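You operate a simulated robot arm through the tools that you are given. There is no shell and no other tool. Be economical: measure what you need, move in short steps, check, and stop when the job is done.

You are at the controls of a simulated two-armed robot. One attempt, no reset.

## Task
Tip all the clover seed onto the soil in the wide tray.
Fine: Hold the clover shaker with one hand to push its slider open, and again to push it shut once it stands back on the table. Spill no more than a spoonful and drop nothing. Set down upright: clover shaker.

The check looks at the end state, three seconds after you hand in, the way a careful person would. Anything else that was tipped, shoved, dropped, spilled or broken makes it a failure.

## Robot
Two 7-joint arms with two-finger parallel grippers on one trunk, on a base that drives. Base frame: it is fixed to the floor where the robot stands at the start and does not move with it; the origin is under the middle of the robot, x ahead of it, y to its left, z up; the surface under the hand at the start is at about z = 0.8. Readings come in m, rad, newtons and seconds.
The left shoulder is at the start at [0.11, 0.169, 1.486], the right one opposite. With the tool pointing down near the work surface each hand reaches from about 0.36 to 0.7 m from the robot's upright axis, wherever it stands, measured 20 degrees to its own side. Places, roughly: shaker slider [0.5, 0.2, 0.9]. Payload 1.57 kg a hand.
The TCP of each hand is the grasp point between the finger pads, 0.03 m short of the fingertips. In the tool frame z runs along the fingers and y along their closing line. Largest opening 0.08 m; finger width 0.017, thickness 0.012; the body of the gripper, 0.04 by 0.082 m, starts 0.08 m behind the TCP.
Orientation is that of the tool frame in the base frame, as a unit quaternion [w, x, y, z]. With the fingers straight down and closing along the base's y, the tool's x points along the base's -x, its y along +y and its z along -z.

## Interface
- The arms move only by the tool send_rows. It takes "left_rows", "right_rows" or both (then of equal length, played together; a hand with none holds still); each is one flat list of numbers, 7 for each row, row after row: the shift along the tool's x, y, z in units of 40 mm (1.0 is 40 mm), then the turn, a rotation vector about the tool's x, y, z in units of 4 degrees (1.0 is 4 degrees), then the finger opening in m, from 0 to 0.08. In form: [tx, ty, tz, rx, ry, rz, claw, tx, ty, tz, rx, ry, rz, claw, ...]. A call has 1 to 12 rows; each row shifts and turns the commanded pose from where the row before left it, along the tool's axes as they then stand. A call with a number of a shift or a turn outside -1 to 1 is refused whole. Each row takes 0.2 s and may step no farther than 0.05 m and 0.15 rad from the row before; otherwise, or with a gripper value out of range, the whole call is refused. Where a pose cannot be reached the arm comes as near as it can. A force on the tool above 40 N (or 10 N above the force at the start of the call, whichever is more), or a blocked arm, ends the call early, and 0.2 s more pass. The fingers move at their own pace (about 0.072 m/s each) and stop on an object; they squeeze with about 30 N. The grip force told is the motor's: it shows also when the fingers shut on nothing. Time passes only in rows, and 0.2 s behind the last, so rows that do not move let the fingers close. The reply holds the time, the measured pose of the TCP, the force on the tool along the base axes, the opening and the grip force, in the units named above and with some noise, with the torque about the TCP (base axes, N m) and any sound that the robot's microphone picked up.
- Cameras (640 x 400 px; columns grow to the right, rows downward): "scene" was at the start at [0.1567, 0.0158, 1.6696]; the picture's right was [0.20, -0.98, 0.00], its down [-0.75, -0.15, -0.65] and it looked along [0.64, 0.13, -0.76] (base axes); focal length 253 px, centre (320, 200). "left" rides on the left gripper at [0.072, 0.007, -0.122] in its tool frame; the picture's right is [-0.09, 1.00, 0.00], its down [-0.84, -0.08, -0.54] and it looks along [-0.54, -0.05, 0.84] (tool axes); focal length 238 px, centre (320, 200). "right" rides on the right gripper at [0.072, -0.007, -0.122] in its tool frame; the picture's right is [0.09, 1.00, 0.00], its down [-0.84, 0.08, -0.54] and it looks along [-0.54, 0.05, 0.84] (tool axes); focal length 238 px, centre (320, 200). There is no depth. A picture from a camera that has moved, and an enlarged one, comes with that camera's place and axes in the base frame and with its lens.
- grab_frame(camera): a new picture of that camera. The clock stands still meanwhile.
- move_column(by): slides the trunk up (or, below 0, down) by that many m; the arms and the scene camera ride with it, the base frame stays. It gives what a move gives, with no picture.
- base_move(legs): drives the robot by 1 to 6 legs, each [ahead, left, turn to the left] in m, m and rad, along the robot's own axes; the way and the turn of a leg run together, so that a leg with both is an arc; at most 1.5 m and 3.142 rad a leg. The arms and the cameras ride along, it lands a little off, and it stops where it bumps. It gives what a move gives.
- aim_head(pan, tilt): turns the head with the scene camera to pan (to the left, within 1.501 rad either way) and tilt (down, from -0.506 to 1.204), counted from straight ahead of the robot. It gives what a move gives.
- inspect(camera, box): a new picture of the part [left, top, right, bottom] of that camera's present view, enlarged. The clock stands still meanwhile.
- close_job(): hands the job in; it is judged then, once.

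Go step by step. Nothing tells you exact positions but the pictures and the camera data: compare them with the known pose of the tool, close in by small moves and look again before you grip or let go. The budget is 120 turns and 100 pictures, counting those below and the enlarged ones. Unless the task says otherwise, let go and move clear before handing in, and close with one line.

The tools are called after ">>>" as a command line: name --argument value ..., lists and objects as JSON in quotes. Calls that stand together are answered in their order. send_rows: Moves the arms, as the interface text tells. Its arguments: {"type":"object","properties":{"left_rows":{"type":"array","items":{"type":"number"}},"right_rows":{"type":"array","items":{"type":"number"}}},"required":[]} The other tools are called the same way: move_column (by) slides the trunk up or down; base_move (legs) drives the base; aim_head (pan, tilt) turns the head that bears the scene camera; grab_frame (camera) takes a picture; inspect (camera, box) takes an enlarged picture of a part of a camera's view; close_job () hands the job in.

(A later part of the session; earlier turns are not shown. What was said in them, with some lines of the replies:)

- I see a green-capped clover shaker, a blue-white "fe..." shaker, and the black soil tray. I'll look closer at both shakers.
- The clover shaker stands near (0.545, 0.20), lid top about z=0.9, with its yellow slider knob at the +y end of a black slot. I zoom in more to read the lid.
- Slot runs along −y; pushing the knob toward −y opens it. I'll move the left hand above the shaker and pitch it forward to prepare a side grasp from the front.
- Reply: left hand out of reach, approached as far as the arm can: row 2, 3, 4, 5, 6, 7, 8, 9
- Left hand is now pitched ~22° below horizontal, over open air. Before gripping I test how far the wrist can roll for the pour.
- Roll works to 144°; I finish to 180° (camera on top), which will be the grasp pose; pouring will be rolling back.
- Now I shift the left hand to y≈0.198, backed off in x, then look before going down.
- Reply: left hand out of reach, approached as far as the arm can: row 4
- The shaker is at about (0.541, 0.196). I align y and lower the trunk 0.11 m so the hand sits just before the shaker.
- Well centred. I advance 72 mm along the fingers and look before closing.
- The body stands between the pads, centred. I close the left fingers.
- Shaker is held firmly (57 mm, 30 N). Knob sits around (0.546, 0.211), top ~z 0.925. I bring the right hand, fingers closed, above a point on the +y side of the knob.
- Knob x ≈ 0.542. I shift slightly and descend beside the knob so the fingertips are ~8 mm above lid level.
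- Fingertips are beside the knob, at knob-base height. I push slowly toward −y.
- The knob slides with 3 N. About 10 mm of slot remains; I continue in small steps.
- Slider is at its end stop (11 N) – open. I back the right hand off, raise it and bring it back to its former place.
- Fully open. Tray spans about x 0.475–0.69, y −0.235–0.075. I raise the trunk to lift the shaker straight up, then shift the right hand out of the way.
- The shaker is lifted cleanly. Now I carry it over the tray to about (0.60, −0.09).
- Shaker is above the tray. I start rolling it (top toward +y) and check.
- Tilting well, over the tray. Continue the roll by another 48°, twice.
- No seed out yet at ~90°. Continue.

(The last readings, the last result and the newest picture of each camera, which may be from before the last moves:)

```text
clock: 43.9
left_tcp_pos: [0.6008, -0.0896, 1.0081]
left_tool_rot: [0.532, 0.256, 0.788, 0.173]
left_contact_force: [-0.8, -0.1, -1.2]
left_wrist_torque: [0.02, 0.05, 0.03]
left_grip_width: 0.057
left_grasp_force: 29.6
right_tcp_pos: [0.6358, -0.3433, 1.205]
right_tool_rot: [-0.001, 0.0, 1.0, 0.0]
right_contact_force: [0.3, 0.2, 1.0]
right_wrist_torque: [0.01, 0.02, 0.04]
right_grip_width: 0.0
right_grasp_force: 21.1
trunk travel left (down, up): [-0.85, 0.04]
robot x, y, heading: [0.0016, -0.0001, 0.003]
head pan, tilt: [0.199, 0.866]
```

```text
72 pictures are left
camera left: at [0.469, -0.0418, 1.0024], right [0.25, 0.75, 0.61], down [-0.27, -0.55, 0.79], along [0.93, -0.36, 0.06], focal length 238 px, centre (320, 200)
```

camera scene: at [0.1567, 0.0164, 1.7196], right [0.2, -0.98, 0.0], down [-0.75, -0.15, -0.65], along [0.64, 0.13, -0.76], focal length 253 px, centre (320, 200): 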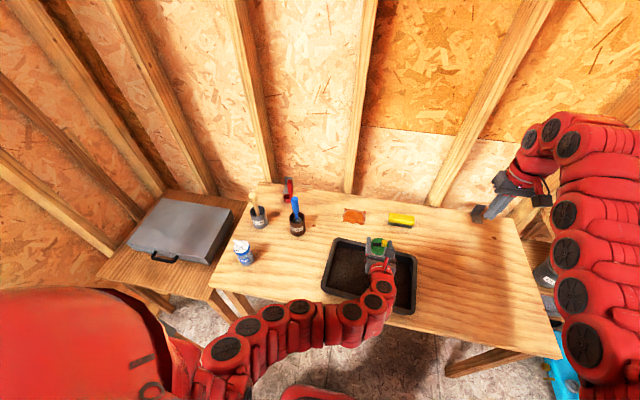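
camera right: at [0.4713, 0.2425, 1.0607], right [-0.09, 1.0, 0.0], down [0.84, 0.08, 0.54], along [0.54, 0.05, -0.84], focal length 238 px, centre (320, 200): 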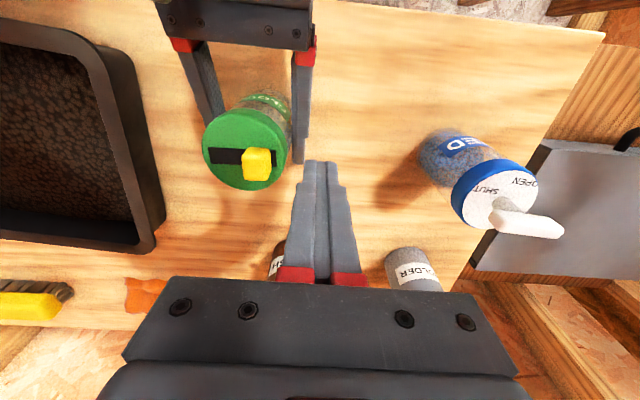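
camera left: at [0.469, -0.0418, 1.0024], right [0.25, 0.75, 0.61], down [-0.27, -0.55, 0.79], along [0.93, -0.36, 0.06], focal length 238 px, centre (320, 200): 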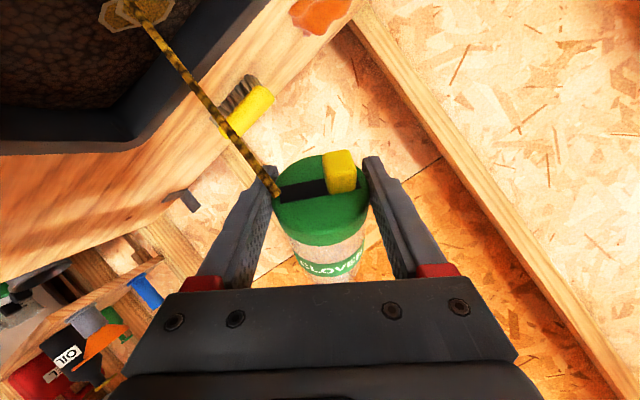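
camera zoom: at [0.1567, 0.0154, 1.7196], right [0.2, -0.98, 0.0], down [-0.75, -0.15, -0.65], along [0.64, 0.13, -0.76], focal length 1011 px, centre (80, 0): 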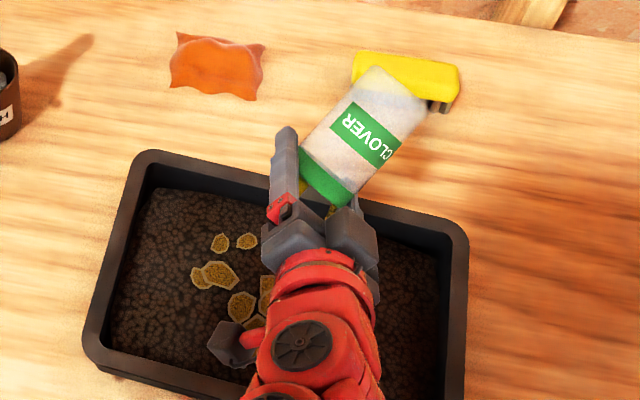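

Seed is streaming from the slot into the tray. I finish the roll and hold.

>>> send_rows --left_rows '[0, 0, 0, 0, 0, -1, 0.045, 0, 0, 0, 0, 0, -1, 0.045, 0, 0, 0, 0, 0, -1, 0.045, 0, 0, 0, 0, 0, -1, 0.045, 0, 0, 0, 0, 0, -1, 0.045, 0, 0, 0, 0, 0, 0, 0.045, 0, 0, 0, 0, 0, 0, 0.045, 0, 0, 0, 0, 0, 0, 0.045, 0, 0, 0, 0, 0, 0, 0.045, 0, 0, 0, 0, 0, 0, 0.045, 0, 0, 0, 0, 0, 0, 0.045, 0, 0, 0, 0, 0, 0, 0.045]'

>>> inspect --camera "scene" --box '[300, 200, 460, 300]'

>>> grab_frame --camera "left"

```text
clock: 46.5
left_tcp_pos: [0.6012, -0.0898, 1.0079]
left_tool_rot: [0.553, 0.115, 0.821, 0.078]
left_contact_force: [0.3, -0.4, -0.1]
left_wrist_torque: [0.03, 0.04, 0.03]
left_grip_width: 0.0569
left_grasp_force: 29.6
right_tcp_pos: [0.6358, -0.3419, 1.2053]
right_tool_rot: [0.001, 0.0, 1.0, 0.0]
right_contact_force: [-0.9, -0.1, -1.2]
right_wrist_torque: [0.0, 0.01, -0.02]
right_grip_width: 0.0002
right_grasp_force: 20.9
trunk travel left (down, up): [-0.85, 0.04]
robot x, y, heading: [0.0001, 0.0021, -0.002]
head pan, tilt: [0.199, 0.866]
```

```text
4.00 times, centred on (380, 250) of scene
camera zoom: at [0.1568, 0.0155, 1.7196], right [0.2, -0.98, 0.0], down [-0.75, -0.15, -0.65], along [0.64, 0.13, -0.76], focal length 1011 px, centre (80, 0)
```

zoom: 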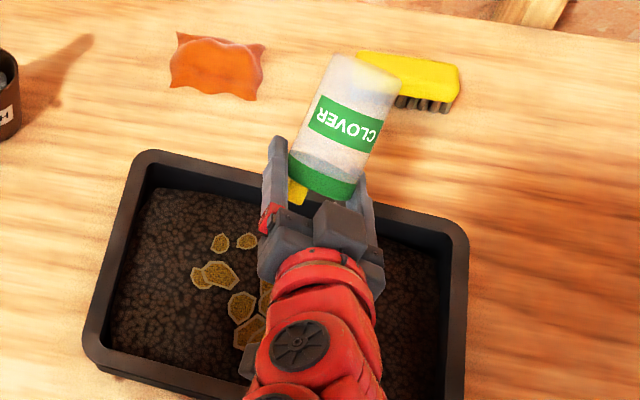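

```text
70 pictures are left
camera left: at [0.4644, -0.0632, 0.9905], right [0.14, 0.93, 0.34], down [-0.21, -0.31, 0.93], along [0.97, -0.2, 0.15], focal length 238 px, centre (320, 200)
```

left: 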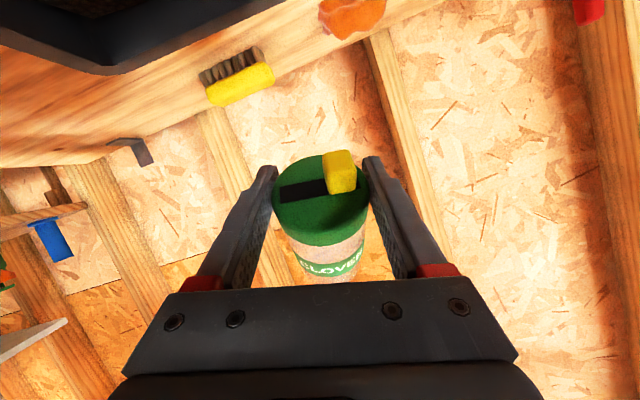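

The stream has stopped. I bring it closer to fully inverted (rest of roll plus pitch up) and inspect the body for leftovers.

>>> send_rows --left_rows '[0, 0, 0, 0, 0, -1, 0.045, 0, 0, 0, 0, 0, -1, 0.045, 0, 0, 0, 0, 0, -1, 0.045, 0, 0, 0, 0, 0, -1, 0.045, 0, 0, 0, 0, -1, 0, 0.045, 0, 0, 0, 0, -1, 0, 0.045, 0, 0, 0, 0, -1, 0, 0.045, 0, 0, 0, 0, -1, 0, 0.045, 0, 0, 0, 0, -1, 0, 0.045, 0, 0, 0, 0, -1, 0, 0.045, 0, 0, 0, 0, 0, 0, 0.045, 0, 0, 0, 0, 0, 0, 0.045]'

>>> inspect --camera "scene" --box '[350, 200, 420, 260]'

>>> inspect --camera "left" --box '[250, 130, 400, 290]'

```text
clock: 49.0
left_tcp_pos: [0.6017, -0.0897, 1.0069]
left_tool_rot: [0.719, 0.0, 0.695, 0.0]
left_contact_force: [0.0, -0.5, -0.5]
left_wrist_torque: [0.0, 0.01, -0.01]
left_grip_width: 0.0567
left_grasp_force: 29.8
right_tcp_pos: [0.6359, -0.3422, 1.2041]
right_tool_rot: [0.0, 0.001, 1.0, -0.001]
right_contact_force: [0.5, -0.2, 0.6]
right_wrist_torque: [-0.04, 0.01, 0.01]
right_grip_width: 0.0004
right_grasp_force: 21.5
trunk travel left (down, up): [-0.85, 0.04]
robot x, y, heading: [-0.0016, 0.002, 0.003]
head pan, tilt: [0.199, 0.866]
```

```text
6.67 times, centred on (385, 230) of scene
camera zoom: at [0.1568, 0.0155, 1.7196], right [0.2, -0.98, 0.0], down [-0.75, -0.15, -0.65], along [0.64, 0.13, -0.76], focal length 1686 px, centre (-113, 0)
```

zoom: 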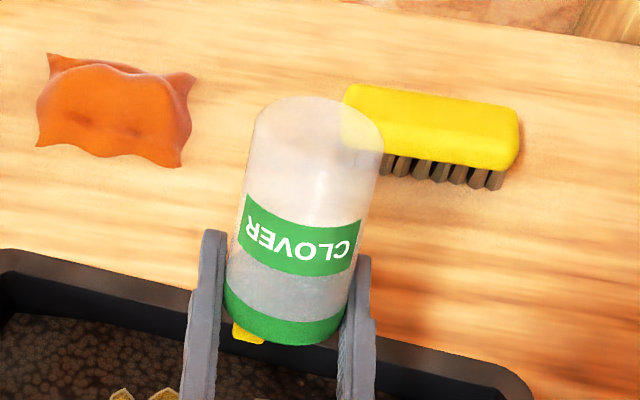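

```text
2.50 times, centred on (325, 210) of left
camera zoom: at [0.4836, -0.083, 0.931], right [0.0, 1.0, 0.09], down [-0.57, -0.08, 0.82], along [0.82, -0.05, 0.57], focal length 596 px, centre (308, 175)
```

zoom: 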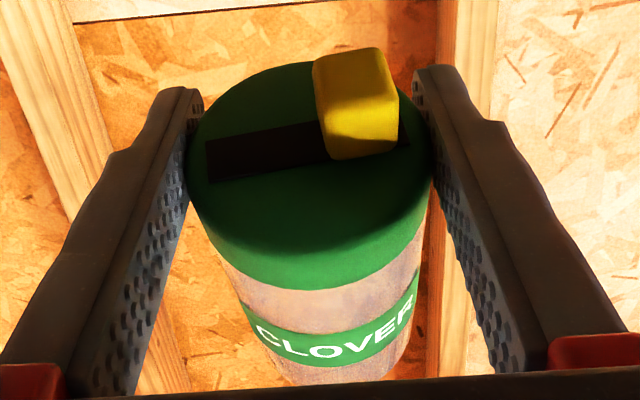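

The body looks empty (grey band near the lid is worth checking). I shake it and rock it gently over the tray, then look again.

>>> send_rows --left_rows '[0.5, 0, 0, 0, 0, 0, 0.045, -0.5, 0, 0, 0, 0, 0, 0.045, 0.5, 0, 0, 0, -1, 0, 0.045, -0.5, 0, 0, 0, -1, 0, 0.045, 0.5, 0, 0, 0, 0, 1, 0.045, -0.5, 0, 0, 0, 0, 1, 0.045, 0.5, 0, 0, 0, 0, 1, 0.045, -0.5, 0, 0, 0, 0, 1, 0.045, 0, 0, 0, 0, 0, 0, 0.045, 0, 0, 0, 0, 0, 0, 0.045, 0, 0, 0, 0, 0, 0, 0.045]'

>>> inspect --camera "scene" --box '[340, 200, 420, 260]'

>>> inspect --camera "left" --box '[200, 100, 440, 290]'

```text
clock: 51.5
left_tcp_pos: [0.6011, -0.0914, 1.0076]
left_tool_rot: [0.759, 0.089, 0.636, 0.107]
left_contact_force: [-0.5, -0.5, -1.0]
left_wrist_torque: [-0.02, 0.0, 0.0]
left_grip_width: 0.0571
left_grasp_force: 29.4
right_tcp_pos: [0.6363, -0.3425, 1.205]
right_tool_rot: [-0.001, 0.0, 1.0, 0.0]
right_contact_force: [-0.5, -0.1, 0.1]
right_wrist_torque: [-0.01, 0.0, 0.02]
right_grip_width: 0.0002
right_grasp_force: 22.0
trunk travel left (down, up): [-0.85, 0.04]
robot x, y, heading: [0.0026, -0.0003, -0.004]
head pan, tilt: [0.199, 0.866]
```

```text
6.67 times, centred on (380, 230) of scene
camera zoom: at [0.1566, 0.0159, 1.7196], right [0.2, -0.98, 0.0], down [-0.75, -0.15, -0.65], along [0.64, 0.13, -0.76], focal length 1686 px, centre (-80, 0)
```

zoom: 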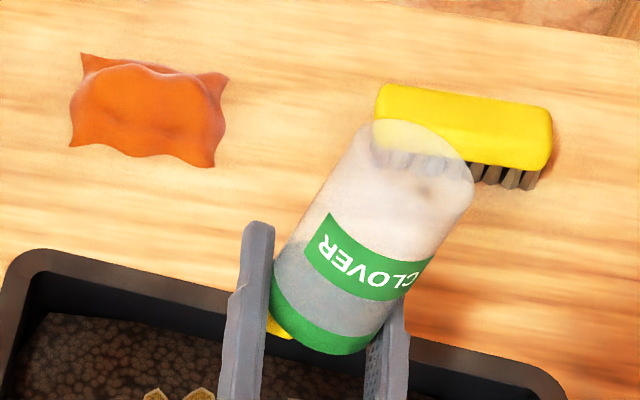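

```text
2.11 times, centred on (320, 195) of left
camera zoom: at [0.4938, -0.0655, 0.9201], right [-0.06, 0.93, 0.36], down [-0.67, -0.31, 0.68], along [0.74, -0.2, 0.64], focal length 502 px, centre (320, 210)
```

zoom: 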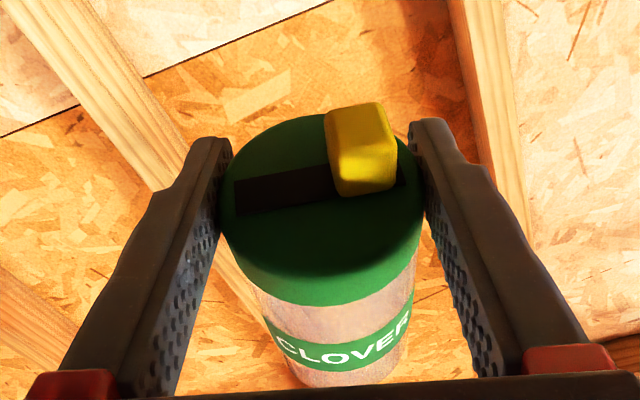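

Body is transparent and empty, nothing flows any more. I reverse the motions exactly: roll −4, pitch +8, roll +45 units.

>>> send_rows --left_rows '[0, 0, 0, 0, 0, -1, 0.045, 0, 0, 0, 0, 0, -1, 0.045, 0, 0, 0, 0, 0, -1, 0.045, 0, 0, 0, 0, 0, -1, 0.045, 0, 0, 0, 0, 1, 0, 0.045, 0, 0, 0, 0, 1, 0, 0.045, 0, 0, 0, 0, 1, 0, 0.045, 0, 0, 0, 0, 1, 0, 0.045, 0, 0, 0, 0, 1, 0, 0.045, 0, 0, 0, 0, 1, 0, 0.045, 0, 0, 0, 0, 1, 0, 0.045, 0, 0, 0, 0, 1, 0, 0.045]'

>>> send_rows --left_rows '[0, 0, 0, 0, 0, 1, 0.045, 0, 0, 0, 0, 0, 1, 0.045, 0, 0, 0, 0, 0, 1, 0.045, 0, 0, 0, 0, 0, 1, 0.045, 0, 0, 0, 0, 0, 1, 0.045, 0, 0, 0, 0, 0, 1, 0.045, 0, 0, 0, 0, 0, 1, 0.045, 0, 0, 0, 0, 0, 1, 0.045, 0, 0, 0, 0, 0, 1, 0.045, 0, 0, 0, 0, 0, 1, 0.045, 0, 0, 0, 0, 0, 1, 0.045, 0, 0, 0, 0, 0, 1, 0.045]'

>>> send_rows --left_rows '[0, 0, 0, 0, 0, 1, 0.045, 0, 0, 0, 0, 0, 1, 0.045, 0, 0, 0, 0, 0, 1, 0.045, 0, 0, 0, 0, 0, 1, 0.045, 0, 0, 0, 0, 0, 1, 0.045, 0, 0, 0, 0, 0, 1, 0.045, 0, 0, 0, 0, 0, 1, 0.045, 0, 0, 0, 0, 0, 1, 0.045, 0, 0, 0, 0, 0, 1, 0.045, 0, 0, 0, 0, 0, 1, 0.045, 0, 0, 0, 0, 0, 1, 0.045, 0, 0, 0, 0, 0, 1, 0.045]'

>>> send_rows --left_rows '[0, 0, 0, 0, 0, 1, 0.045, 0, 0, 0, 0, 0, 1, 0.045, 0, 0, 0, 0, 0, 1, 0.045, 0, 0, 0, 0, 0, 1, 0.045, 0, 0, 0, 0, 0, 1, 0.045, 0, 0, 0, 0, 0, 1, 0.045, 0, 0, 0, 0, 0, 1, 0.045, 0, 0, 0, 0, 0, 1, 0.045, 0, 0, 0, 0, 0, 1, 0.045, 0, 0, 0, 0, 0, 1, 0.045, 0, 0, 0, 0, 0, 1, 0.045, 0, 0, 0, 0, 0, 1, 0.045]'

>>> send_rows --left_rows '[0, 0, 0, 0, 0, 1, 0.045, 0, 0, 0, 0, 0, 1, 0.045, 0, 0, 0, 0, 0, 1, 0.045, 0, 0, 0, 0, 0, 1, 0.045, 0, 0, 0, 0, 0, 1, 0.045, 0, 0, 0, 0, 0, 1, 0.045, 0, 0, 0, 0, 0, 1, 0.045, 0, 0, 0, 0, 0, 1, 0.045, 0, 0, 0, 0, 0, 1, 0.045, 0, 0, 0, 0, 0, 0, 0.045]'

>>> inspect --camera "left" --box '[200, 100, 440, 290]'

>>> inspect --camera "scene" --box '[300, 200, 460, 330]'

```text
clock: 54.0
left_tcp_pos: [0.6, -0.0917, 1.0074]
left_tool_rot: [0.559, 0.0, 0.829, 0.0]
left_contact_force: [0.4, 0.0, -1.0]
left_wrist_torque: [-0.02, 0.03, 0.02]
left_grip_width: 0.0566
left_grasp_force: 30.3
right_tcp_pos: [0.636, -0.3437, 1.2051]
right_tool_rot: [0.0, 0.0, 1.0, 0.0]
right_contact_force: [-0.2, 0.2, 0.0]
right_wrist_torque: [-0.03, -0.01, 0.02]
right_grip_width: 0.0
right_grasp_force: 21.3
trunk travel left (down, up): [-0.85, 0.04]
robot x, y, heading: [0.002, -0.0021, 0.003]
head pan, tilt: [0.199, 0.866]
```

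```text
clock: 56.6
left_tcp_pos: [0.602, -0.0926, 1.007]
left_tool_rot: [0.511, 0.338, 0.757, 0.227]
left_contact_force: [-0.4, 0.4, 0.3]
left_wrist_torque: [0.02, 0.06, -0.01]
left_grip_width: 0.0567
left_grasp_force: 30.1
right_tcp_pos: [0.6374, -0.3424, 1.2059]
right_tool_rot: [-0.001, 0.001, 1.0, 0.0]
right_contact_force: [0.6, -1.9, 0.3]
right_wrist_torque: [0.01, 0.01, 0.02]
right_grip_width: 0.0
right_grasp_force: 21.0
trunk travel left (down, up): [-0.85, 0.04]
robot x, y, heading: [0.0021, -0.0027, -0.003]
head pan, tilt: [0.199, 0.866]
```

```text
clock: 59.2
left_tcp_pos: [0.6009, -0.0917, 1.0071]
left_tool_rot: [0.374, 0.616, 0.554, 0.416]
left_contact_force: [-0.1, -0.3, -2.1]
left_wrist_torque: [0.06, -0.02, 0.04]
left_grip_width: 0.0569
left_grasp_force: 30.8
right_tcp_pos: [0.6376, -0.3436, 1.2045]
right_tool_rot: [0.0, 0.0, 1.0, 0.0]
right_contact_force: [-0.3, -0.2, -1.0]
right_wrist_torque: [0.01, -0.02, -0.02]
right_grip_width: 0.0001
right_grasp_force: 21.3
trunk travel left (down, up): [-0.85, 0.04]
robot x, y, heading: [0.0013, 0.0011, -0.004]
head pan, tilt: [0.199, 0.866]
```

```text
clock: 61.9
left_tcp_pos: [0.6005, -0.0908, 1.0059]
left_tool_rot: [0.173, 0.789, 0.255, 0.532]
left_contact_force: [0.6, 0.0, -1.8]
left_wrist_torque: [0.0, 0.0, 0.0]
left_grip_width: 0.0568
left_grasp_force: 30.0
right_tcp_pos: [0.6364, -0.3426, 1.2056]
right_tool_rot: [0.0, 0.0, 1.0, 0.0]
right_contact_force: [-0.6, 0.3, 0.0]
right_wrist_torque: [0.03, 0.0, 0.03]
right_grip_width: 0.0003
right_grasp_force: 21.7
trunk travel left (down, up): [-0.85, 0.04]
robot x, y, heading: [0.0008, -0.0005, -0.003]
head pan, tilt: [0.199, 0.866]
```

```text
clock: 64.0
left_tcp_pos: [0.6007, -0.0915, 1.0062]
left_tool_rot: [0.0, 0.829, -0.001, 0.559]
left_contact_force: [1.0, -0.4, -0.9]
left_wrist_torque: [0.01, -0.01, 0.01]
left_grip_width: 0.0564
left_grasp_force: 29.7
right_tcp_pos: [0.636, -0.3426, 1.2055]
right_tool_rot: [0.001, 0.0, 1.0, 0.0]
right_contact_force: [-0.2, 0.5, 0.5]
right_wrist_torque: [-0.02, -0.01, -0.01]
right_grip_width: 0.0
right_grasp_force: 21.7
trunk travel left (down, up): [-0.85, 0.04]
robot x, y, heading: [0.0017, 0.0002, 0.001]
head pan, tilt: [0.199, 0.866]
```

```text
2.11 times, centred on (320, 195) of left
camera zoom: at [0.5152, -0.0987, 1.1189], right [-0.04, -1.0, -0.09], down [-0.82, 0.08, -0.57], along [0.58, 0.05, -0.82], focal length 502 px, centre (320, 210)
```

zoom: 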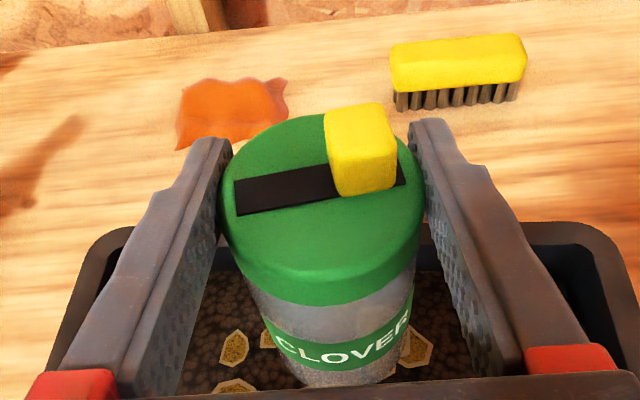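

```text
3.08 times, centred on (380, 265) of scene
camera zoom: at [0.1568, 0.0155, 1.7196], right [0.2, -0.98, 0.0], down [-0.75, -0.15, -0.65], along [0.64, 0.13, -0.76], focal length 778 px, centre (135, 0)
```

zoom: 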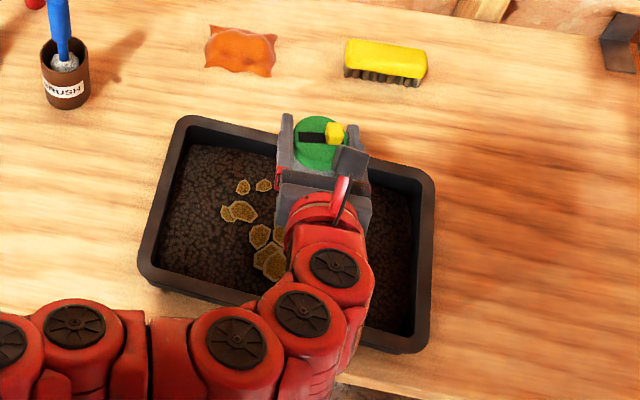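

All upright again. I carry the shaker back above its original spot.

>>> send_rows --left_rows '[-0.06, -0.795, -0.15, 0, 0, 0, 0.045, -0.06, -0.795, -0.15, 0, 0, 0, 0.045, -0.06, -0.795, -0.15, 0, 0, 0, 0.045, -0.06, -0.795, -0.15, 0, 0, 0, 0.045, -0.06, -0.795, -0.15, 0, 0, 0, 0.045, -0.06, -0.795, -0.15, 0, 0, 0, 0.045, -0.06, -0.795, -0.15, 0, 0, 0, 0.045, -0.06, -0.795, -0.15, 0, 0, 0, 0.045, -0.06, -0.795, -0.15, 0, 0, 0, 0.045, 0, 0, 0, 0, 0, 0, 0.045]'

>>> inspect --camera "scene" --box '[240, 200, 420, 320]'

>>> inspect --camera "left" --box '[200, 100, 440, 290]'

```text
clock: 66.2
left_tcp_pos: [0.5427, 0.1939, 1.0061]
left_tool_rot: [-0.001, 0.829, 0.0, 0.56]
left_contact_force: [-0.5, 0.4, -1.7]
left_wrist_torque: [-0.01, 0.0, 0.01]
left_grip_width: 0.0568
left_grasp_force: 29.6
right_tcp_pos: [0.638, -0.3433, 1.2046]
right_tool_rot: [0.0, 0.0, 1.0, 0.001]
right_contact_force: [0.2, 0.6, 0.1]
right_wrist_torque: [0.01, 0.0, 0.0]
right_grip_width: 0.0002
right_grasp_force: 22.0
trunk travel left (down, up): [-0.85, 0.04]
robot x, y, heading: [-0.0006, 0.002, 0.002]
head pan, tilt: [0.199, 0.866]
```

```text
3.33 times, centred on (330, 260) of scene
camera zoom: at [0.1572, 0.0154, 1.7196], right [0.2, -0.98, 0.0], down [-0.75, -0.15, -0.65], along [0.64, 0.13, -0.76], focal length 843 px, centre (287, 0)
```

zoom: 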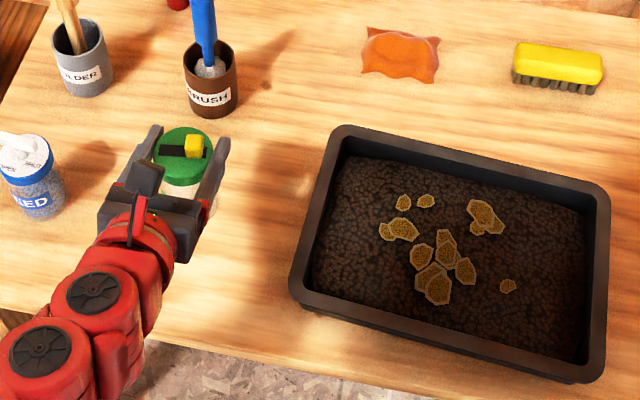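

```text
2.11 times, centred on (320, 195) of left
camera zoom: at [0.456, 0.1866, 1.1185], right [-0.04, -1.0, -0.09], down [-0.82, 0.08, -0.57], along [0.58, 0.05, -0.82], focal length 502 px, centre (320, 210)
```

zoom: 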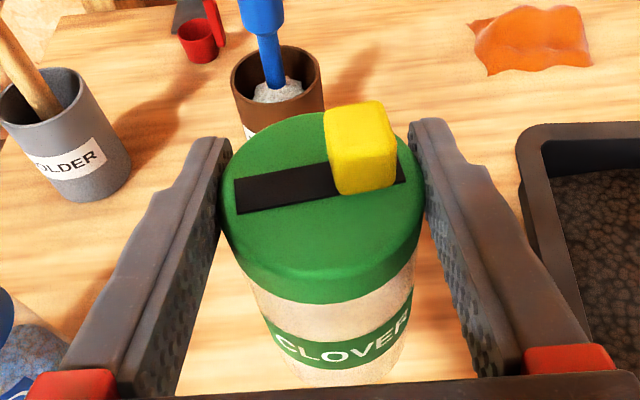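

Shaker is empty and all seed lies on the soil. I lower the trunk to just above the table.

>>> move_column --by -0.154

>>> send_rows --left_rows '[0, 0, 0, 0, 0, 0, 0.045]'

```text
clock: 68.0
left_tcp_pos: [0.5402, 0.1935, 0.8518]
left_tool_rot: [0.0, 0.829, 0.0, 0.559]
left_contact_force: [0.0, -0.4, -2.0]
left_wrist_torque: [0.0, 0.05, -0.02]
left_grip_width: 0.0567
left_grasp_force: 29.8
right_tcp_pos: [0.636, -0.3436, 1.0506]
right_tool_rot: [0.0, 0.001, 1.0, 0.0]
right_contact_force: [0.2, -0.9, -0.2]
right_wrist_torque: [0.01, 0.0, 0.04]
right_grip_width: 0.0
right_grasp_force: 21.0
trunk travel left (down, up): [-0.696, 0.194]
robot x, y, heading: [0.0013, -0.0007, -0.001]
head pan, tilt: [0.199, 0.866]
```

```text
clock: 68.4
left_tcp_pos: [0.5416, 0.1934, 0.8514]
left_tool_rot: [0.0, 0.829, -0.001, 0.559]
left_contact_force: [-0.6, -0.5, 0.5]
left_wrist_torque: [0.02, -0.02, -0.01]
left_grip_width: 0.0566
left_grasp_force: 29.7
right_tcp_pos: [0.6362, -0.342, 1.052]
right_tool_rot: [0.001, -0.001, 1.0, 0.0]
right_contact_force: [-1.0, 0.0, -0.5]
right_wrist_torque: [0.01, 0.01, 0.01]
right_grip_width: 0.0001
right_grasp_force: 21.7
trunk travel left (down, up): [-0.696, 0.194]
robot x, y, heading: [0.0016, -0.0023, 0.002]
head pan, tilt: [0.199, 0.866]
```

About 3 mm to go; I lower in 1 mm steps watching the force.

>>> send_rows --left_rows '[-0.023, 0, 0.009, 0, 0, 0, 0.045, -0.023, 0, 0.009, 0, 0, 0, 0.045, -0.023, 0, 0.009, 0, 0, 0, 0.045, 0, 0, 0, 0, 0, 0, 0.045]'

```text
clock: 69.4
left_tcp_pos: [0.5414, 0.1933, 0.85]
left_tool_rot: [-0.001, 0.828, -0.001, 0.56]
left_contact_force: [4.0, 3.1, 14.3]
left_wrist_torque: [0.03, 0.17, -0.01]
left_grip_width: 0.0569
left_grasp_force: 30.3
right_tcp_pos: [0.6357, -0.3424, 1.0518]
right_tool_rot: [0.001, 0.0, 1.0, 0.0]
right_contact_force: [-0.4, 0.2, -0.7]
right_wrist_torque: [-0.04, -0.01, 0.02]
right_grip_width: 0.0
right_grasp_force: 21.3
trunk travel left (down, up): [-0.696, 0.194]
robot x, y, heading: [-0.0054, -0.0017, -0.003]
head pan, tilt: [0.199, 0.866]
```

The shaker is on the table (14 N); I ease the pressure and bring the closed right hand over to the −y side of the knob, still high.

>>> send_rows --left_rows '[0.018, 0, -0.007, 0, 0, 0, 0.045, 0, 0, 0, 0, 0, 0, 0.045]'

>>> send_rows --right_rows '[0.196, 1, 0, 0, 0, 0, 0, 0.196, 1, 0, 0, 0, 0, 0, 0.196, 1, 0, 0, 0, 0, 0, 0.196, 1, 0, 0, 0, 0, 0, 0.196, 1, 0, 0, 0, 0, 0, 0.196, 1, 0, 0, 0, 0, 0, 0.196, 1, 0, 0, 0, 0, 0, 0.196, 1, 0, 0, 0, 0, 0, 0.196, 1, 0, 0, 0, 0, 0, 0.196, 1, 0, 0, 0, 0, 0, 0.196, 1, 0, 0, 0, 0, 0, 0.196, 0.9, 0, 0, 0, 0, 0]'

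>>> grab_frame --camera "right"

```text
clock: 70.0
left_tcp_pos: [0.5413, 0.1936, 0.8502]
left_tool_rot: [-0.001, 0.828, 0.0, 0.561]
left_contact_force: [6.4, 3.9, 17.8]
left_wrist_torque: [0.12, 0.09, -0.09]
left_grip_width: 0.0571
left_grasp_force: 29.9
right_tcp_pos: [0.6359, -0.3433, 1.0518]
right_tool_rot: [0.0, 0.0, 1.0, 0.0]
right_contact_force: [0.7, 0.3, 0.5]
right_wrist_torque: [0.02, -0.02, 0.04]
right_grip_width: 0.0
right_grasp_force: 21.1
trunk travel left (down, up): [-0.696, 0.194]
robot x, y, heading: [0.0015, -0.001, -0.001]
head pan, tilt: [0.199, 0.866]
```

```text
clock: 72.6
left_tcp_pos: [0.5415, 0.1932, 0.8499]
left_tool_rot: [-0.002, 0.829, 0.0, 0.56]
left_contact_force: [-1.5, 2.7, 15.6]
left_wrist_torque: [-0.14, 0.17, -0.17]
left_grip_width: 0.0568
left_grasp_force: 29.8
right_tcp_pos: [0.6325, -0.2445, 1.0605]
right_tool_rot: [0.0, 0.001, 1.0, 0.001]
right_contact_force: [-0.4, -0.4, -0.7]
right_wrist_torque: [0.06, -0.02, 0.01]
right_grip_width: 0.0001
right_grasp_force: 21.6
right hand out of reach, approached as far as the arm can: row 2, 3, 4, 5, 6, 7, 8, 9, 10, 11, 12
trunk travel left (down, up): [-0.696, 0.194]
robot x, y, heading: [0.0012, 0.0042, -0.001]
head pan, tilt: [0.199, 0.866]
```

```text
61 pictures are left
camera right: at [0.5611, -0.2511, 1.182], right [-0.09, 1.0, 0.0], down [0.84, 0.08, 0.54], along [0.54, 0.05, -0.84], focal length 238 px, centre (320, 200)
```

right: 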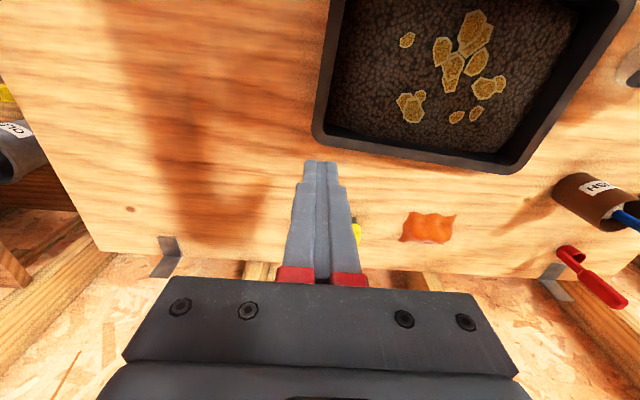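

The right arm got caught at a local reach limit; I retrace the earlier path via (0.676, −0.152).

>>> send_rows --right_rows '[-0.6, 0.1, 0, 0, 0, 0, 0, -0.49, 0.7, 0.1, 0, 0, 0, 0, 0, 0.8, 0.1, 0, 0, 0, 0, 0, 0.7, 0, 0, 0, 0, 0]'

```text
clock: 73.6
left_tcp_pos: [0.5415, 0.1938, 0.8512]
left_tool_rot: [0.001, 0.828, -0.001, 0.56]
left_contact_force: [-1.2, -2.7, 11.0]
left_wrist_torque: [-0.03, 0.15, -0.05]
left_grip_width: 0.0569
left_grasp_force: 29.9
right_tcp_pos: [0.6785, -0.1486, 1.0518]
right_tool_rot: [0.001, 0.001, 1.0, 0.0]
right_contact_force: [-0.6, -0.1, -0.3]
right_wrist_torque: [-0.02, 0.02, -0.02]
right_grip_width: 0.0
right_grasp_force: 21.1
trunk travel left (down, up): [-0.696, 0.194]
robot x, y, heading: [-0.0021, -0.0012, 0.003]
head pan, tilt: [0.199, 0.866]
```

Good. Now on to (0.542, 0.14).

>>> send_rows --right_rows '[0.2, 0.9, 0, 0, 0, 0, 0, 0.45, 0.9, 0, 0, 0, 0, 0, 0.46, 0.9, 0, 0, 0, 0, 0, 0.46, 0.9, 0, 0, 0, 0, 0, 0.46, 0.9, 0, 0, 0, 0, 0, 0.46, 0.9, 0, 0, 0, 0, 0, 0.46, 0.9, 0, 0, 0, 0, 0, 0.46, 0.9, 0, 0, 0, 0, 0, 0, 0, 0, 0, 0, 0, 0]'

>>> grab_frame --camera "right"

>>> grab_frame --camera "left"

```text
clock: 75.6
left_tcp_pos: [0.5402, 0.1928, 0.8502]
left_tool_rot: [-0.001, 0.829, 0.0, 0.559]
left_contact_force: [-0.2, -0.5, 10.8]
left_wrist_torque: [0.08, -0.01, 0.14]
left_grip_width: 0.0568
left_grasp_force: 30.5
right_tcp_pos: [0.572, 0.0996, 1.0549]
right_tool_rot: [0.0, 0.0, 1.0, 0.0]
right_contact_force: [-0.9, 0.9, -0.4]
right_wrist_torque: [0.0, -0.01, 0.04]
right_grip_width: 0.0
right_grasp_force: 21.2
right hand out of reach, approached as far as the arm can: row 5, 6
trunk travel left (down, up): [-0.696, 0.194]
robot x, y, heading: [0.0019, -0.0045, 0.002]
head pan, tilt: [0.199, 0.866]
```

```text
60 pictures are left
camera right: at [0.5005, 0.0926, 1.1757], right [-0.09, 1.0, 0.0], down [0.84, 0.08, 0.54], along [0.54, 0.05, -0.84], focal length 238 px, centre (320, 200)
```

right: 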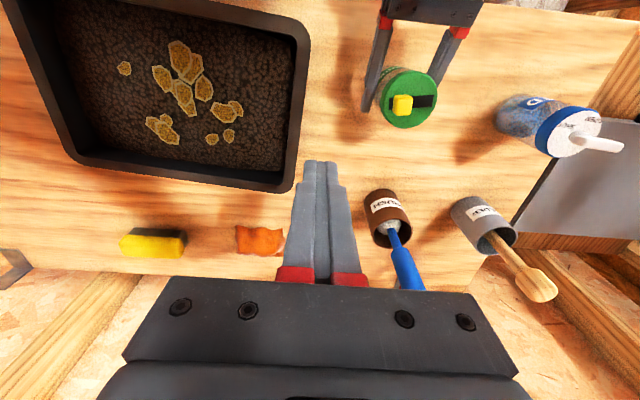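

```text
59 pictures are left
camera left: at [0.4552, 0.1866, 0.9623], right [-0.03, -1.0, -0.09], down [-0.82, 0.08, -0.57], along [0.58, 0.05, -0.81], focal length 238 px, centre (320, 200)
```

left: 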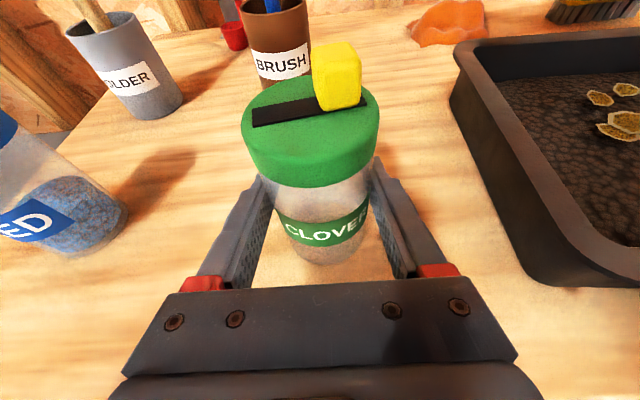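

Knob now at about (0.543, 0.181). I move to (0.541, 0.142).

>>> send_rows --right_rows '[0.39, 0.53, 0, 0, 0, 0, 0, 0.39, 0.53, 0, 0, 0, 0, 0, 0, 0, 0.3, 0, 0, 0, 0, 0, 0, 0, 0, 0, 0, 0]'

>>> grab_frame --camera "right"

```text
clock: 76.6
left_tcp_pos: [0.5404, 0.1935, 0.8502]
left_tool_rot: [0.0, 0.829, -0.001, 0.56]
left_contact_force: [0.5, -0.5, 9.6]
left_wrist_torque: [0.12, -0.02, -0.07]
left_grip_width: 0.0569
left_grasp_force: 29.5
right_tcp_pos: [0.542, 0.1413, 1.0418]
right_tool_rot: [0.001, -0.001, 1.0, 0.0]
right_contact_force: [0.3, 0.2, 0.2]
right_wrist_torque: [-0.03, 0.0, 0.01]
right_grip_width: 0.0
right_grasp_force: 21.4
trunk travel left (down, up): [-0.696, 0.194]
robot x, y, heading: [0.004, -0.0019, 0.001]
head pan, tilt: [0.199, 0.866]
```

```text
58 pictures are left
camera right: at [0.4706, 0.1346, 1.1631], right [-0.09, 1.0, 0.0], down [0.84, 0.08, 0.54], along [0.54, 0.05, -0.84], focal length 238 px, centre (320, 200)
```

right: 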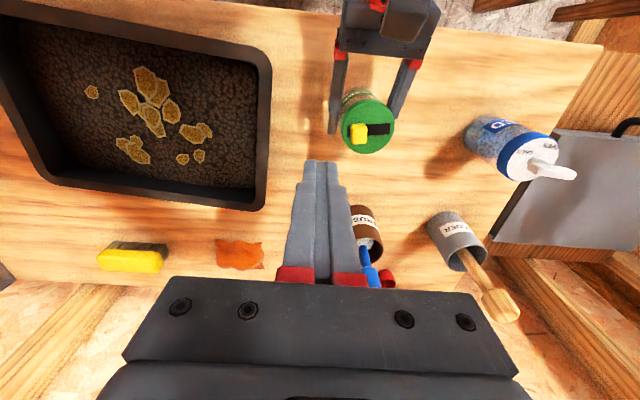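

Clear; I descend beside the knob.

>>> send_rows --right_rows '[0, 0, 0.9, 0, 0, 0, 0, 0, 0, 0.9, 0, 0, 0, 0, 0, 0, 0.7, 0, 0, 0, 0, 0, 0, 0, 0, 0, 0, 0]'

>>> grab_frame --camera "left"

```text
clock: 77.6
left_tcp_pos: [0.5412, 0.194, 0.8502]
left_tool_rot: [0.0, 0.828, -0.001, 0.56]
left_contact_force: [-0.7, 0.9, 9.8]
left_wrist_torque: [0.03, -0.01, -0.01]
left_grip_width: 0.0568
left_grasp_force: 29.9
right_tcp_pos: [0.5424, 0.1421, 0.9414]
right_tool_rot: [0.001, 0.001, 1.0, -0.001]
right_contact_force: [0.6, 0.3, -0.1]
right_wrist_torque: [-0.04, 0.01, 0.0]
right_grip_width: 0.0001
right_grasp_force: 21.5
trunk travel left (down, up): [-0.696, 0.194]
robot x, y, heading: [0.0009, 0.0004, -0.004]
head pan, tilt: [0.199, 0.866]
```

```text
57 pictures are left
camera left: at [0.4552, 0.1867, 0.9623], right [-0.03, -1.0, -0.09], down [-0.82, 0.08, -0.57], along [0.58, 0.05, -0.81], focal length 238 px, centre (320, 200)
```

left: 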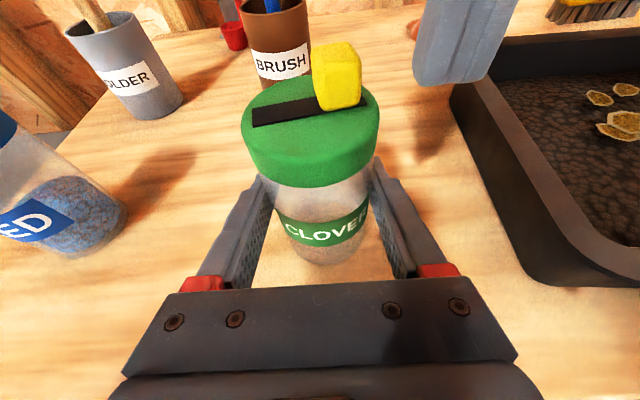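

Fingertips level with the knob. I push toward +y.

>>> send_rows --right_rows '[0, 0.25, 0, 0, 0, 0, 0, 0, 0.25, 0, 0, 0, 0, 0, 0, 0.25, 0, 0, 0, 0, 0, 0, 0.2, 0, 0, 0, 0, 0, 0, 0.1, 0, 0, 0, 0, 0, 0, 0, 0, 0, 0, 0, 0]'

>>> grab_frame --camera "left"

```text
clock: 79.0
left_tcp_pos: [0.5407, 0.1941, 0.8506]
left_tool_rot: [0.001, 0.828, -0.002, 0.56]
left_contact_force: [-0.1, 2.4, 9.7]
left_wrist_torque: [-0.05, -0.03, 0.01]
left_grip_width: 0.0567
left_grasp_force: 30.1
right_tcp_pos: [0.5421, 0.1837, 0.9431]
right_tool_rot: [0.0, -0.001, 1.0, 0.0]
right_contact_force: [-0.2, -3.8, -0.4]
right_wrist_torque: [-0.08, -0.02, 0.0]
right_grip_width: 0.0
right_grasp_force: 21.7
trunk travel left (down, up): [-0.696, 0.194]
robot x, y, heading: [-0.0034, -0.0041, 0.002]
head pan, tilt: [0.199, 0.866]
```

```text
56 pictures are left
camera left: at [0.4553, 0.1867, 0.9623], right [-0.03, -1.0, -0.09], down [-0.82, 0.08, -0.57], along [0.58, 0.05, -0.81], focal length 238 px, centre (320, 200)
```

left: 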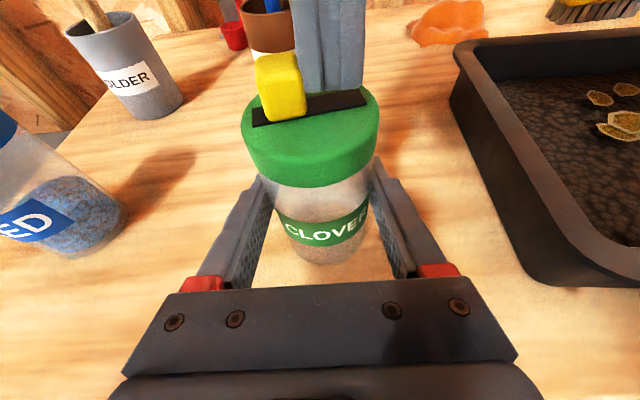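

A few mm more until the end stop.

>>> send_rows --right_rows '[0, 0.06, 0, 0, 0, 0, 0, 0, 0.05, 0, 0, 0, 0, 0, 0, 0.04, 0, 0, 0, 0, 0, 0, 0, 0, 0, 0, 0, 0]'

>>> grab_frame --camera "left"

```text
clock: 80.0
left_tcp_pos: [0.5412, 0.1942, 0.8505]
left_tool_rot: [-0.001, 0.829, 0.0, 0.56]
left_contact_force: [-2.8, 6.4, 10.1]
left_wrist_torque: [-0.38, -0.18, -0.05]
left_grip_width: 0.0568
left_grasp_force: 29.7
right_tcp_pos: [0.5415, 0.1883, 0.9409]
right_tool_rot: [0.0, 0.001, 1.0, -0.001]
right_contact_force: [1.6, -7.5, -0.3]
right_wrist_torque: [-0.21, -0.04, 0.01]
right_grip_width: 0.0
right_grasp_force: 21.3
trunk travel left (down, up): [-0.696, 0.194]
robot x, y, heading: [-0.0016, 0.0005, 0.003]
head pan, tilt: [0.199, 0.866]
```

```text
55 pictures are left
camera left: at [0.4553, 0.1868, 0.9622], right [-0.03, -1.0, -0.09], down [-0.82, 0.08, -0.57], along [0.58, 0.05, -0.81], focal length 238 px, centre (320, 200)
```

left: 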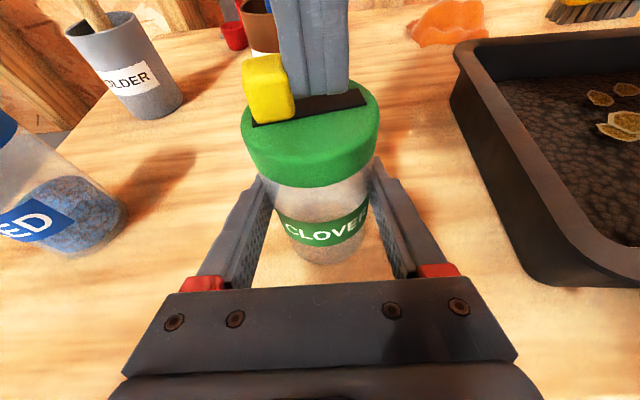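

Back at the start position, force 7.5 N; one more tiny nudge to be sure, then back off and lift the right hand.

>>> send_rows --right_rows '[0, 0.03, 0, 0, 0, 0, 0, 0, 0, 0, 0, 0, 0, 0]'

>>> send_rows --right_rows '[0, -0.3, 0, 0, 0, 0, 0, 0, -0.5, 0, 0, 0, 0, 0, 0, 0, -1, 0, 0, 0, 0, 0, 0, -1, 0, 0, 0, 0, 0, 0, -0.8, 0, 0, 0, 0, -0.3, -0.95, 0, 0, 0, 0, 0, -0.5, -0.95, 0, 0, 0, 0, 0, -0.5, -0.95, 0, 0, 0, 0, 0, -0.5, -0.95, 0, 0, 0, 0, 0, 0, 0, 0, 0, 0, 0, 0]'

>>> inspect --camera "left" --box '[200, 30, 440, 280]'

```text
clock: 80.6
left_tcp_pos: [0.5411, 0.194, 0.8503]
left_tool_rot: [-0.001, 0.828, 0.0, 0.56]
left_contact_force: [-0.9, 8.7, 10.0]
left_wrist_torque: [-0.43, -0.07, -0.04]
left_grip_width: 0.0567
left_grasp_force: 30.0
right_tcp_pos: [0.5423, 0.1896, 0.9429]
right_tool_rot: [0.0, 0.001, 1.0, 0.0]
right_contact_force: [1.6, -9.3, -0.5]
right_wrist_torque: [-0.27, -0.04, 0.04]
right_grip_width: 0.0002
right_grasp_force: 21.4
trunk travel left (down, up): [-0.696, 0.194]
robot x, y, heading: [-0.0008, 0.0002, 0.004]
head pan, tilt: [0.199, 0.866]
```

```text
clock: 82.8
left_tcp_pos: [0.5407, 0.1948, 0.8498]
left_tool_rot: [0.0, 0.829, 0.0, 0.56]
left_contact_force: [-0.4, -1.1, 6.5]
left_wrist_torque: [0.13, 0.0, 0.03]
left_grip_width: 0.0568
left_grasp_force: 29.8
right_tcp_pos: [0.612, 0.0083, 1.0538]
right_tool_rot: [0.0, 0.0, 1.0, 0.0]
right_contact_force: [-0.2, -0.7, 0.0]
right_wrist_torque: [0.0, -0.03, 0.02]
right_grip_width: 0.0
right_grasp_force: 21.5
trunk travel left (down, up): [-0.696, 0.194]
robot x, y, heading: [-0.0013, 0.0, 0.001]
head pan, tilt: [0.199, 0.866]
```

```text
1.60 times, centred on (320, 155) of left
camera zoom: at [0.4553, 0.1868, 0.9622], right [-0.04, -1.0, -0.09], down [-0.82, 0.08, -0.57], along [0.58, 0.05, -0.81], focal length 381 px, centre (320, 272)
```

zoom: 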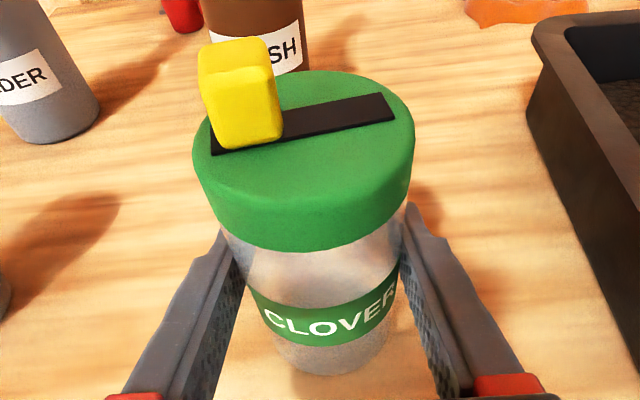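

Slider is shut. I open the left fingers and then back straight off.

>>> send_rows --left_rows '[0, 0, 0, 0, 0, 0, 0.06, 0, 0, 0, 0, 0, 0, 0.07, 0, 0, 0, 0, 0, 0, 0.08, 0, 0, 0, 0, 0, 0, 0.08]'

>>> grab_frame --camera "left"

```text
clock: 83.8
left_tcp_pos: [0.5408, 0.1937, 0.8487]
left_tool_rot: [0.0, 0.829, -0.001, 0.559]
left_contact_force: [-0.4, -0.1, 0.1]
left_wrist_torque: [-0.01, -0.01, 0.0]
left_grip_width: 0.0799
left_grasp_force: 0.0
right_tcp_pos: [0.6132, 0.008, 1.0524]
right_tool_rot: [0.0, 0.0, 1.0, 0.0]
right_contact_force: [0.1, 0.3, 0.6]
right_wrist_torque: [-0.02, -0.02, 0.0]
right_grip_width: 0.0
right_grasp_force: 21.4
trunk travel left (down, up): [-0.696, 0.194]
robot x, y, heading: [0.001, 0.0011, -0.005]
head pan, tilt: [0.199, 0.866]
```

```text
53 pictures are left
camera left: at [0.4558, 0.1869, 0.9618], right [-0.03, -1.0, -0.09], down [-0.82, 0.08, -0.57], along [0.58, 0.05, -0.81], focal length 238 px, centre (320, 200)
```

left: 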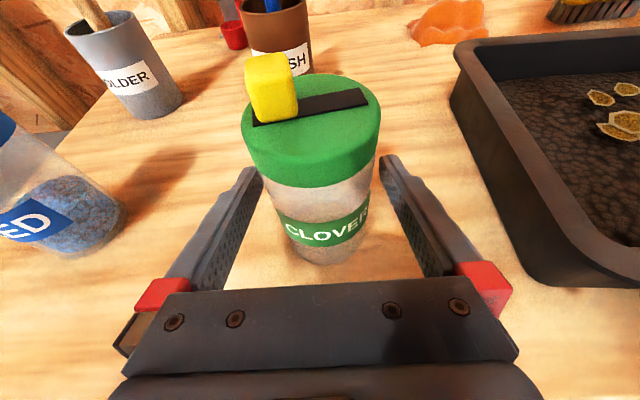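

Released, shaker standing. I back off along the fingers.

>>> send_rows --left_rows '[0, 0, -0.6, 0, 0, 0, 0.08, 0, 0, -0.6, 0, 0, 0, 0.08, 0, 0, -0.5, 0, 0, 0, 0.08, 0, 0, 0, 0, 0, 0, 0.08]'

>>> move_column --by 0.15

>>> grab_frame --camera "scene"

>>> inspect --camera "left" --box '[220, 100, 460, 260]'

```text
clock: 84.8
left_tcp_pos: [0.4777, 0.1938, 0.8758]
left_tool_rot: [-0.001, 0.829, 0.0, 0.559]
left_contact_force: [-0.3, 0.7, -0.1]
left_wrist_torque: [0.03, 0.01, -0.01]
left_grip_width: 0.0799
left_grasp_force: 0.0
right_tcp_pos: [0.6126, 0.0071, 1.0533]
right_tool_rot: [0.0, 0.0, 1.0, 0.0]
right_contact_force: [-0.1, -0.4, 0.0]
right_wrist_torque: [-0.03, 0.0, -0.01]
right_grip_width: 0.0003
right_grasp_force: 21.6
trunk travel left (down, up): [-0.696, 0.194]
robot x, y, heading: [0.001, 0.0009, 0.002]
head pan, tilt: [0.199, 0.866]
```

```text
clock: 86.6
left_tcp_pos: [0.4794, 0.1936, 1.026]
left_tool_rot: [0.0, 0.829, 0.0, 0.559]
left_contact_force: [-0.1, -0.6, 0.1]
left_wrist_torque: [0.03, 0.04, -0.04]
left_grip_width: 0.08
left_grasp_force: 0.1
right_tcp_pos: [0.6143, 0.0089, 1.2034]
right_tool_rot: [0.0, 0.0, 1.0, -0.001]
right_contact_force: [-0.5, -0.2, -0.6]
right_wrist_torque: [-0.01, -0.01, -0.01]
right_grip_width: 0.0
right_grasp_force: 20.9
trunk travel left (down, up): [-0.846, 0.044]
robot x, y, heading: [-0.0024, 0.0047, -0.003]
head pan, tilt: [0.199, 0.866]
```

```text
52 pictures are left
camera scene: at [0.1567, 0.0157, 1.7156], right [0.2, -0.98, 0.0], down [-0.75, -0.15, -0.65], along [0.64, 0.13, -0.76], focal length 253 px, centre (320, 200)
```

scene: 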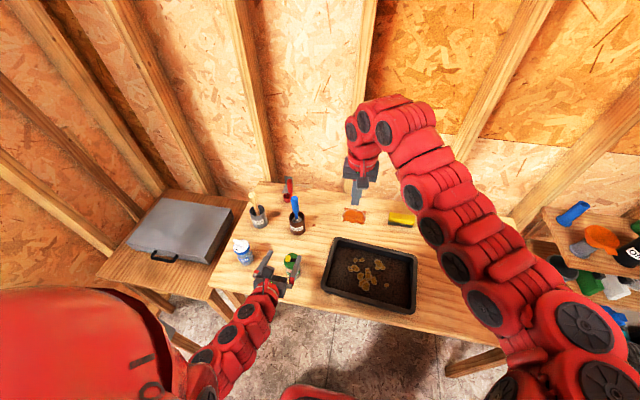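

```text
2.50 times, centred on (340, 180) of left
camera zoom: at [0.3929, 0.1867, 1.1383], right [-0.03, -1.0, -0.09], down [-0.82, 0.08, -0.57], along [0.58, 0.05, -0.82], focal length 596 px, centre (270, 250)
```

zoom: 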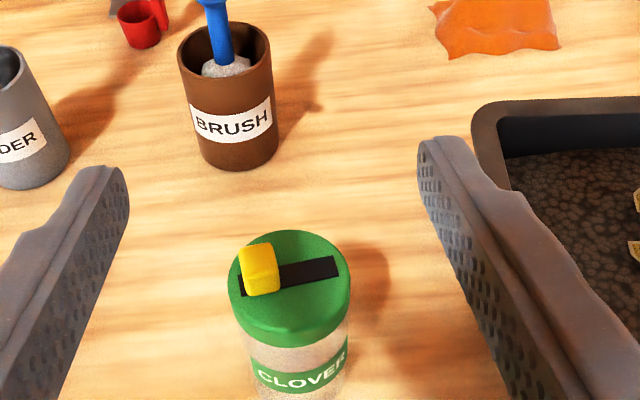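

The shaker stands upright and shut, it's empty, the seed is on the soil, and both hands are clear. I hand in.

>>> close_job

```text
The job is handed in.
```

The clover seed is on the soil in the wide tray. The shaker looked empty and stands upright on the table with its slider shut, and I saw no seed spilled and nothing else moved.
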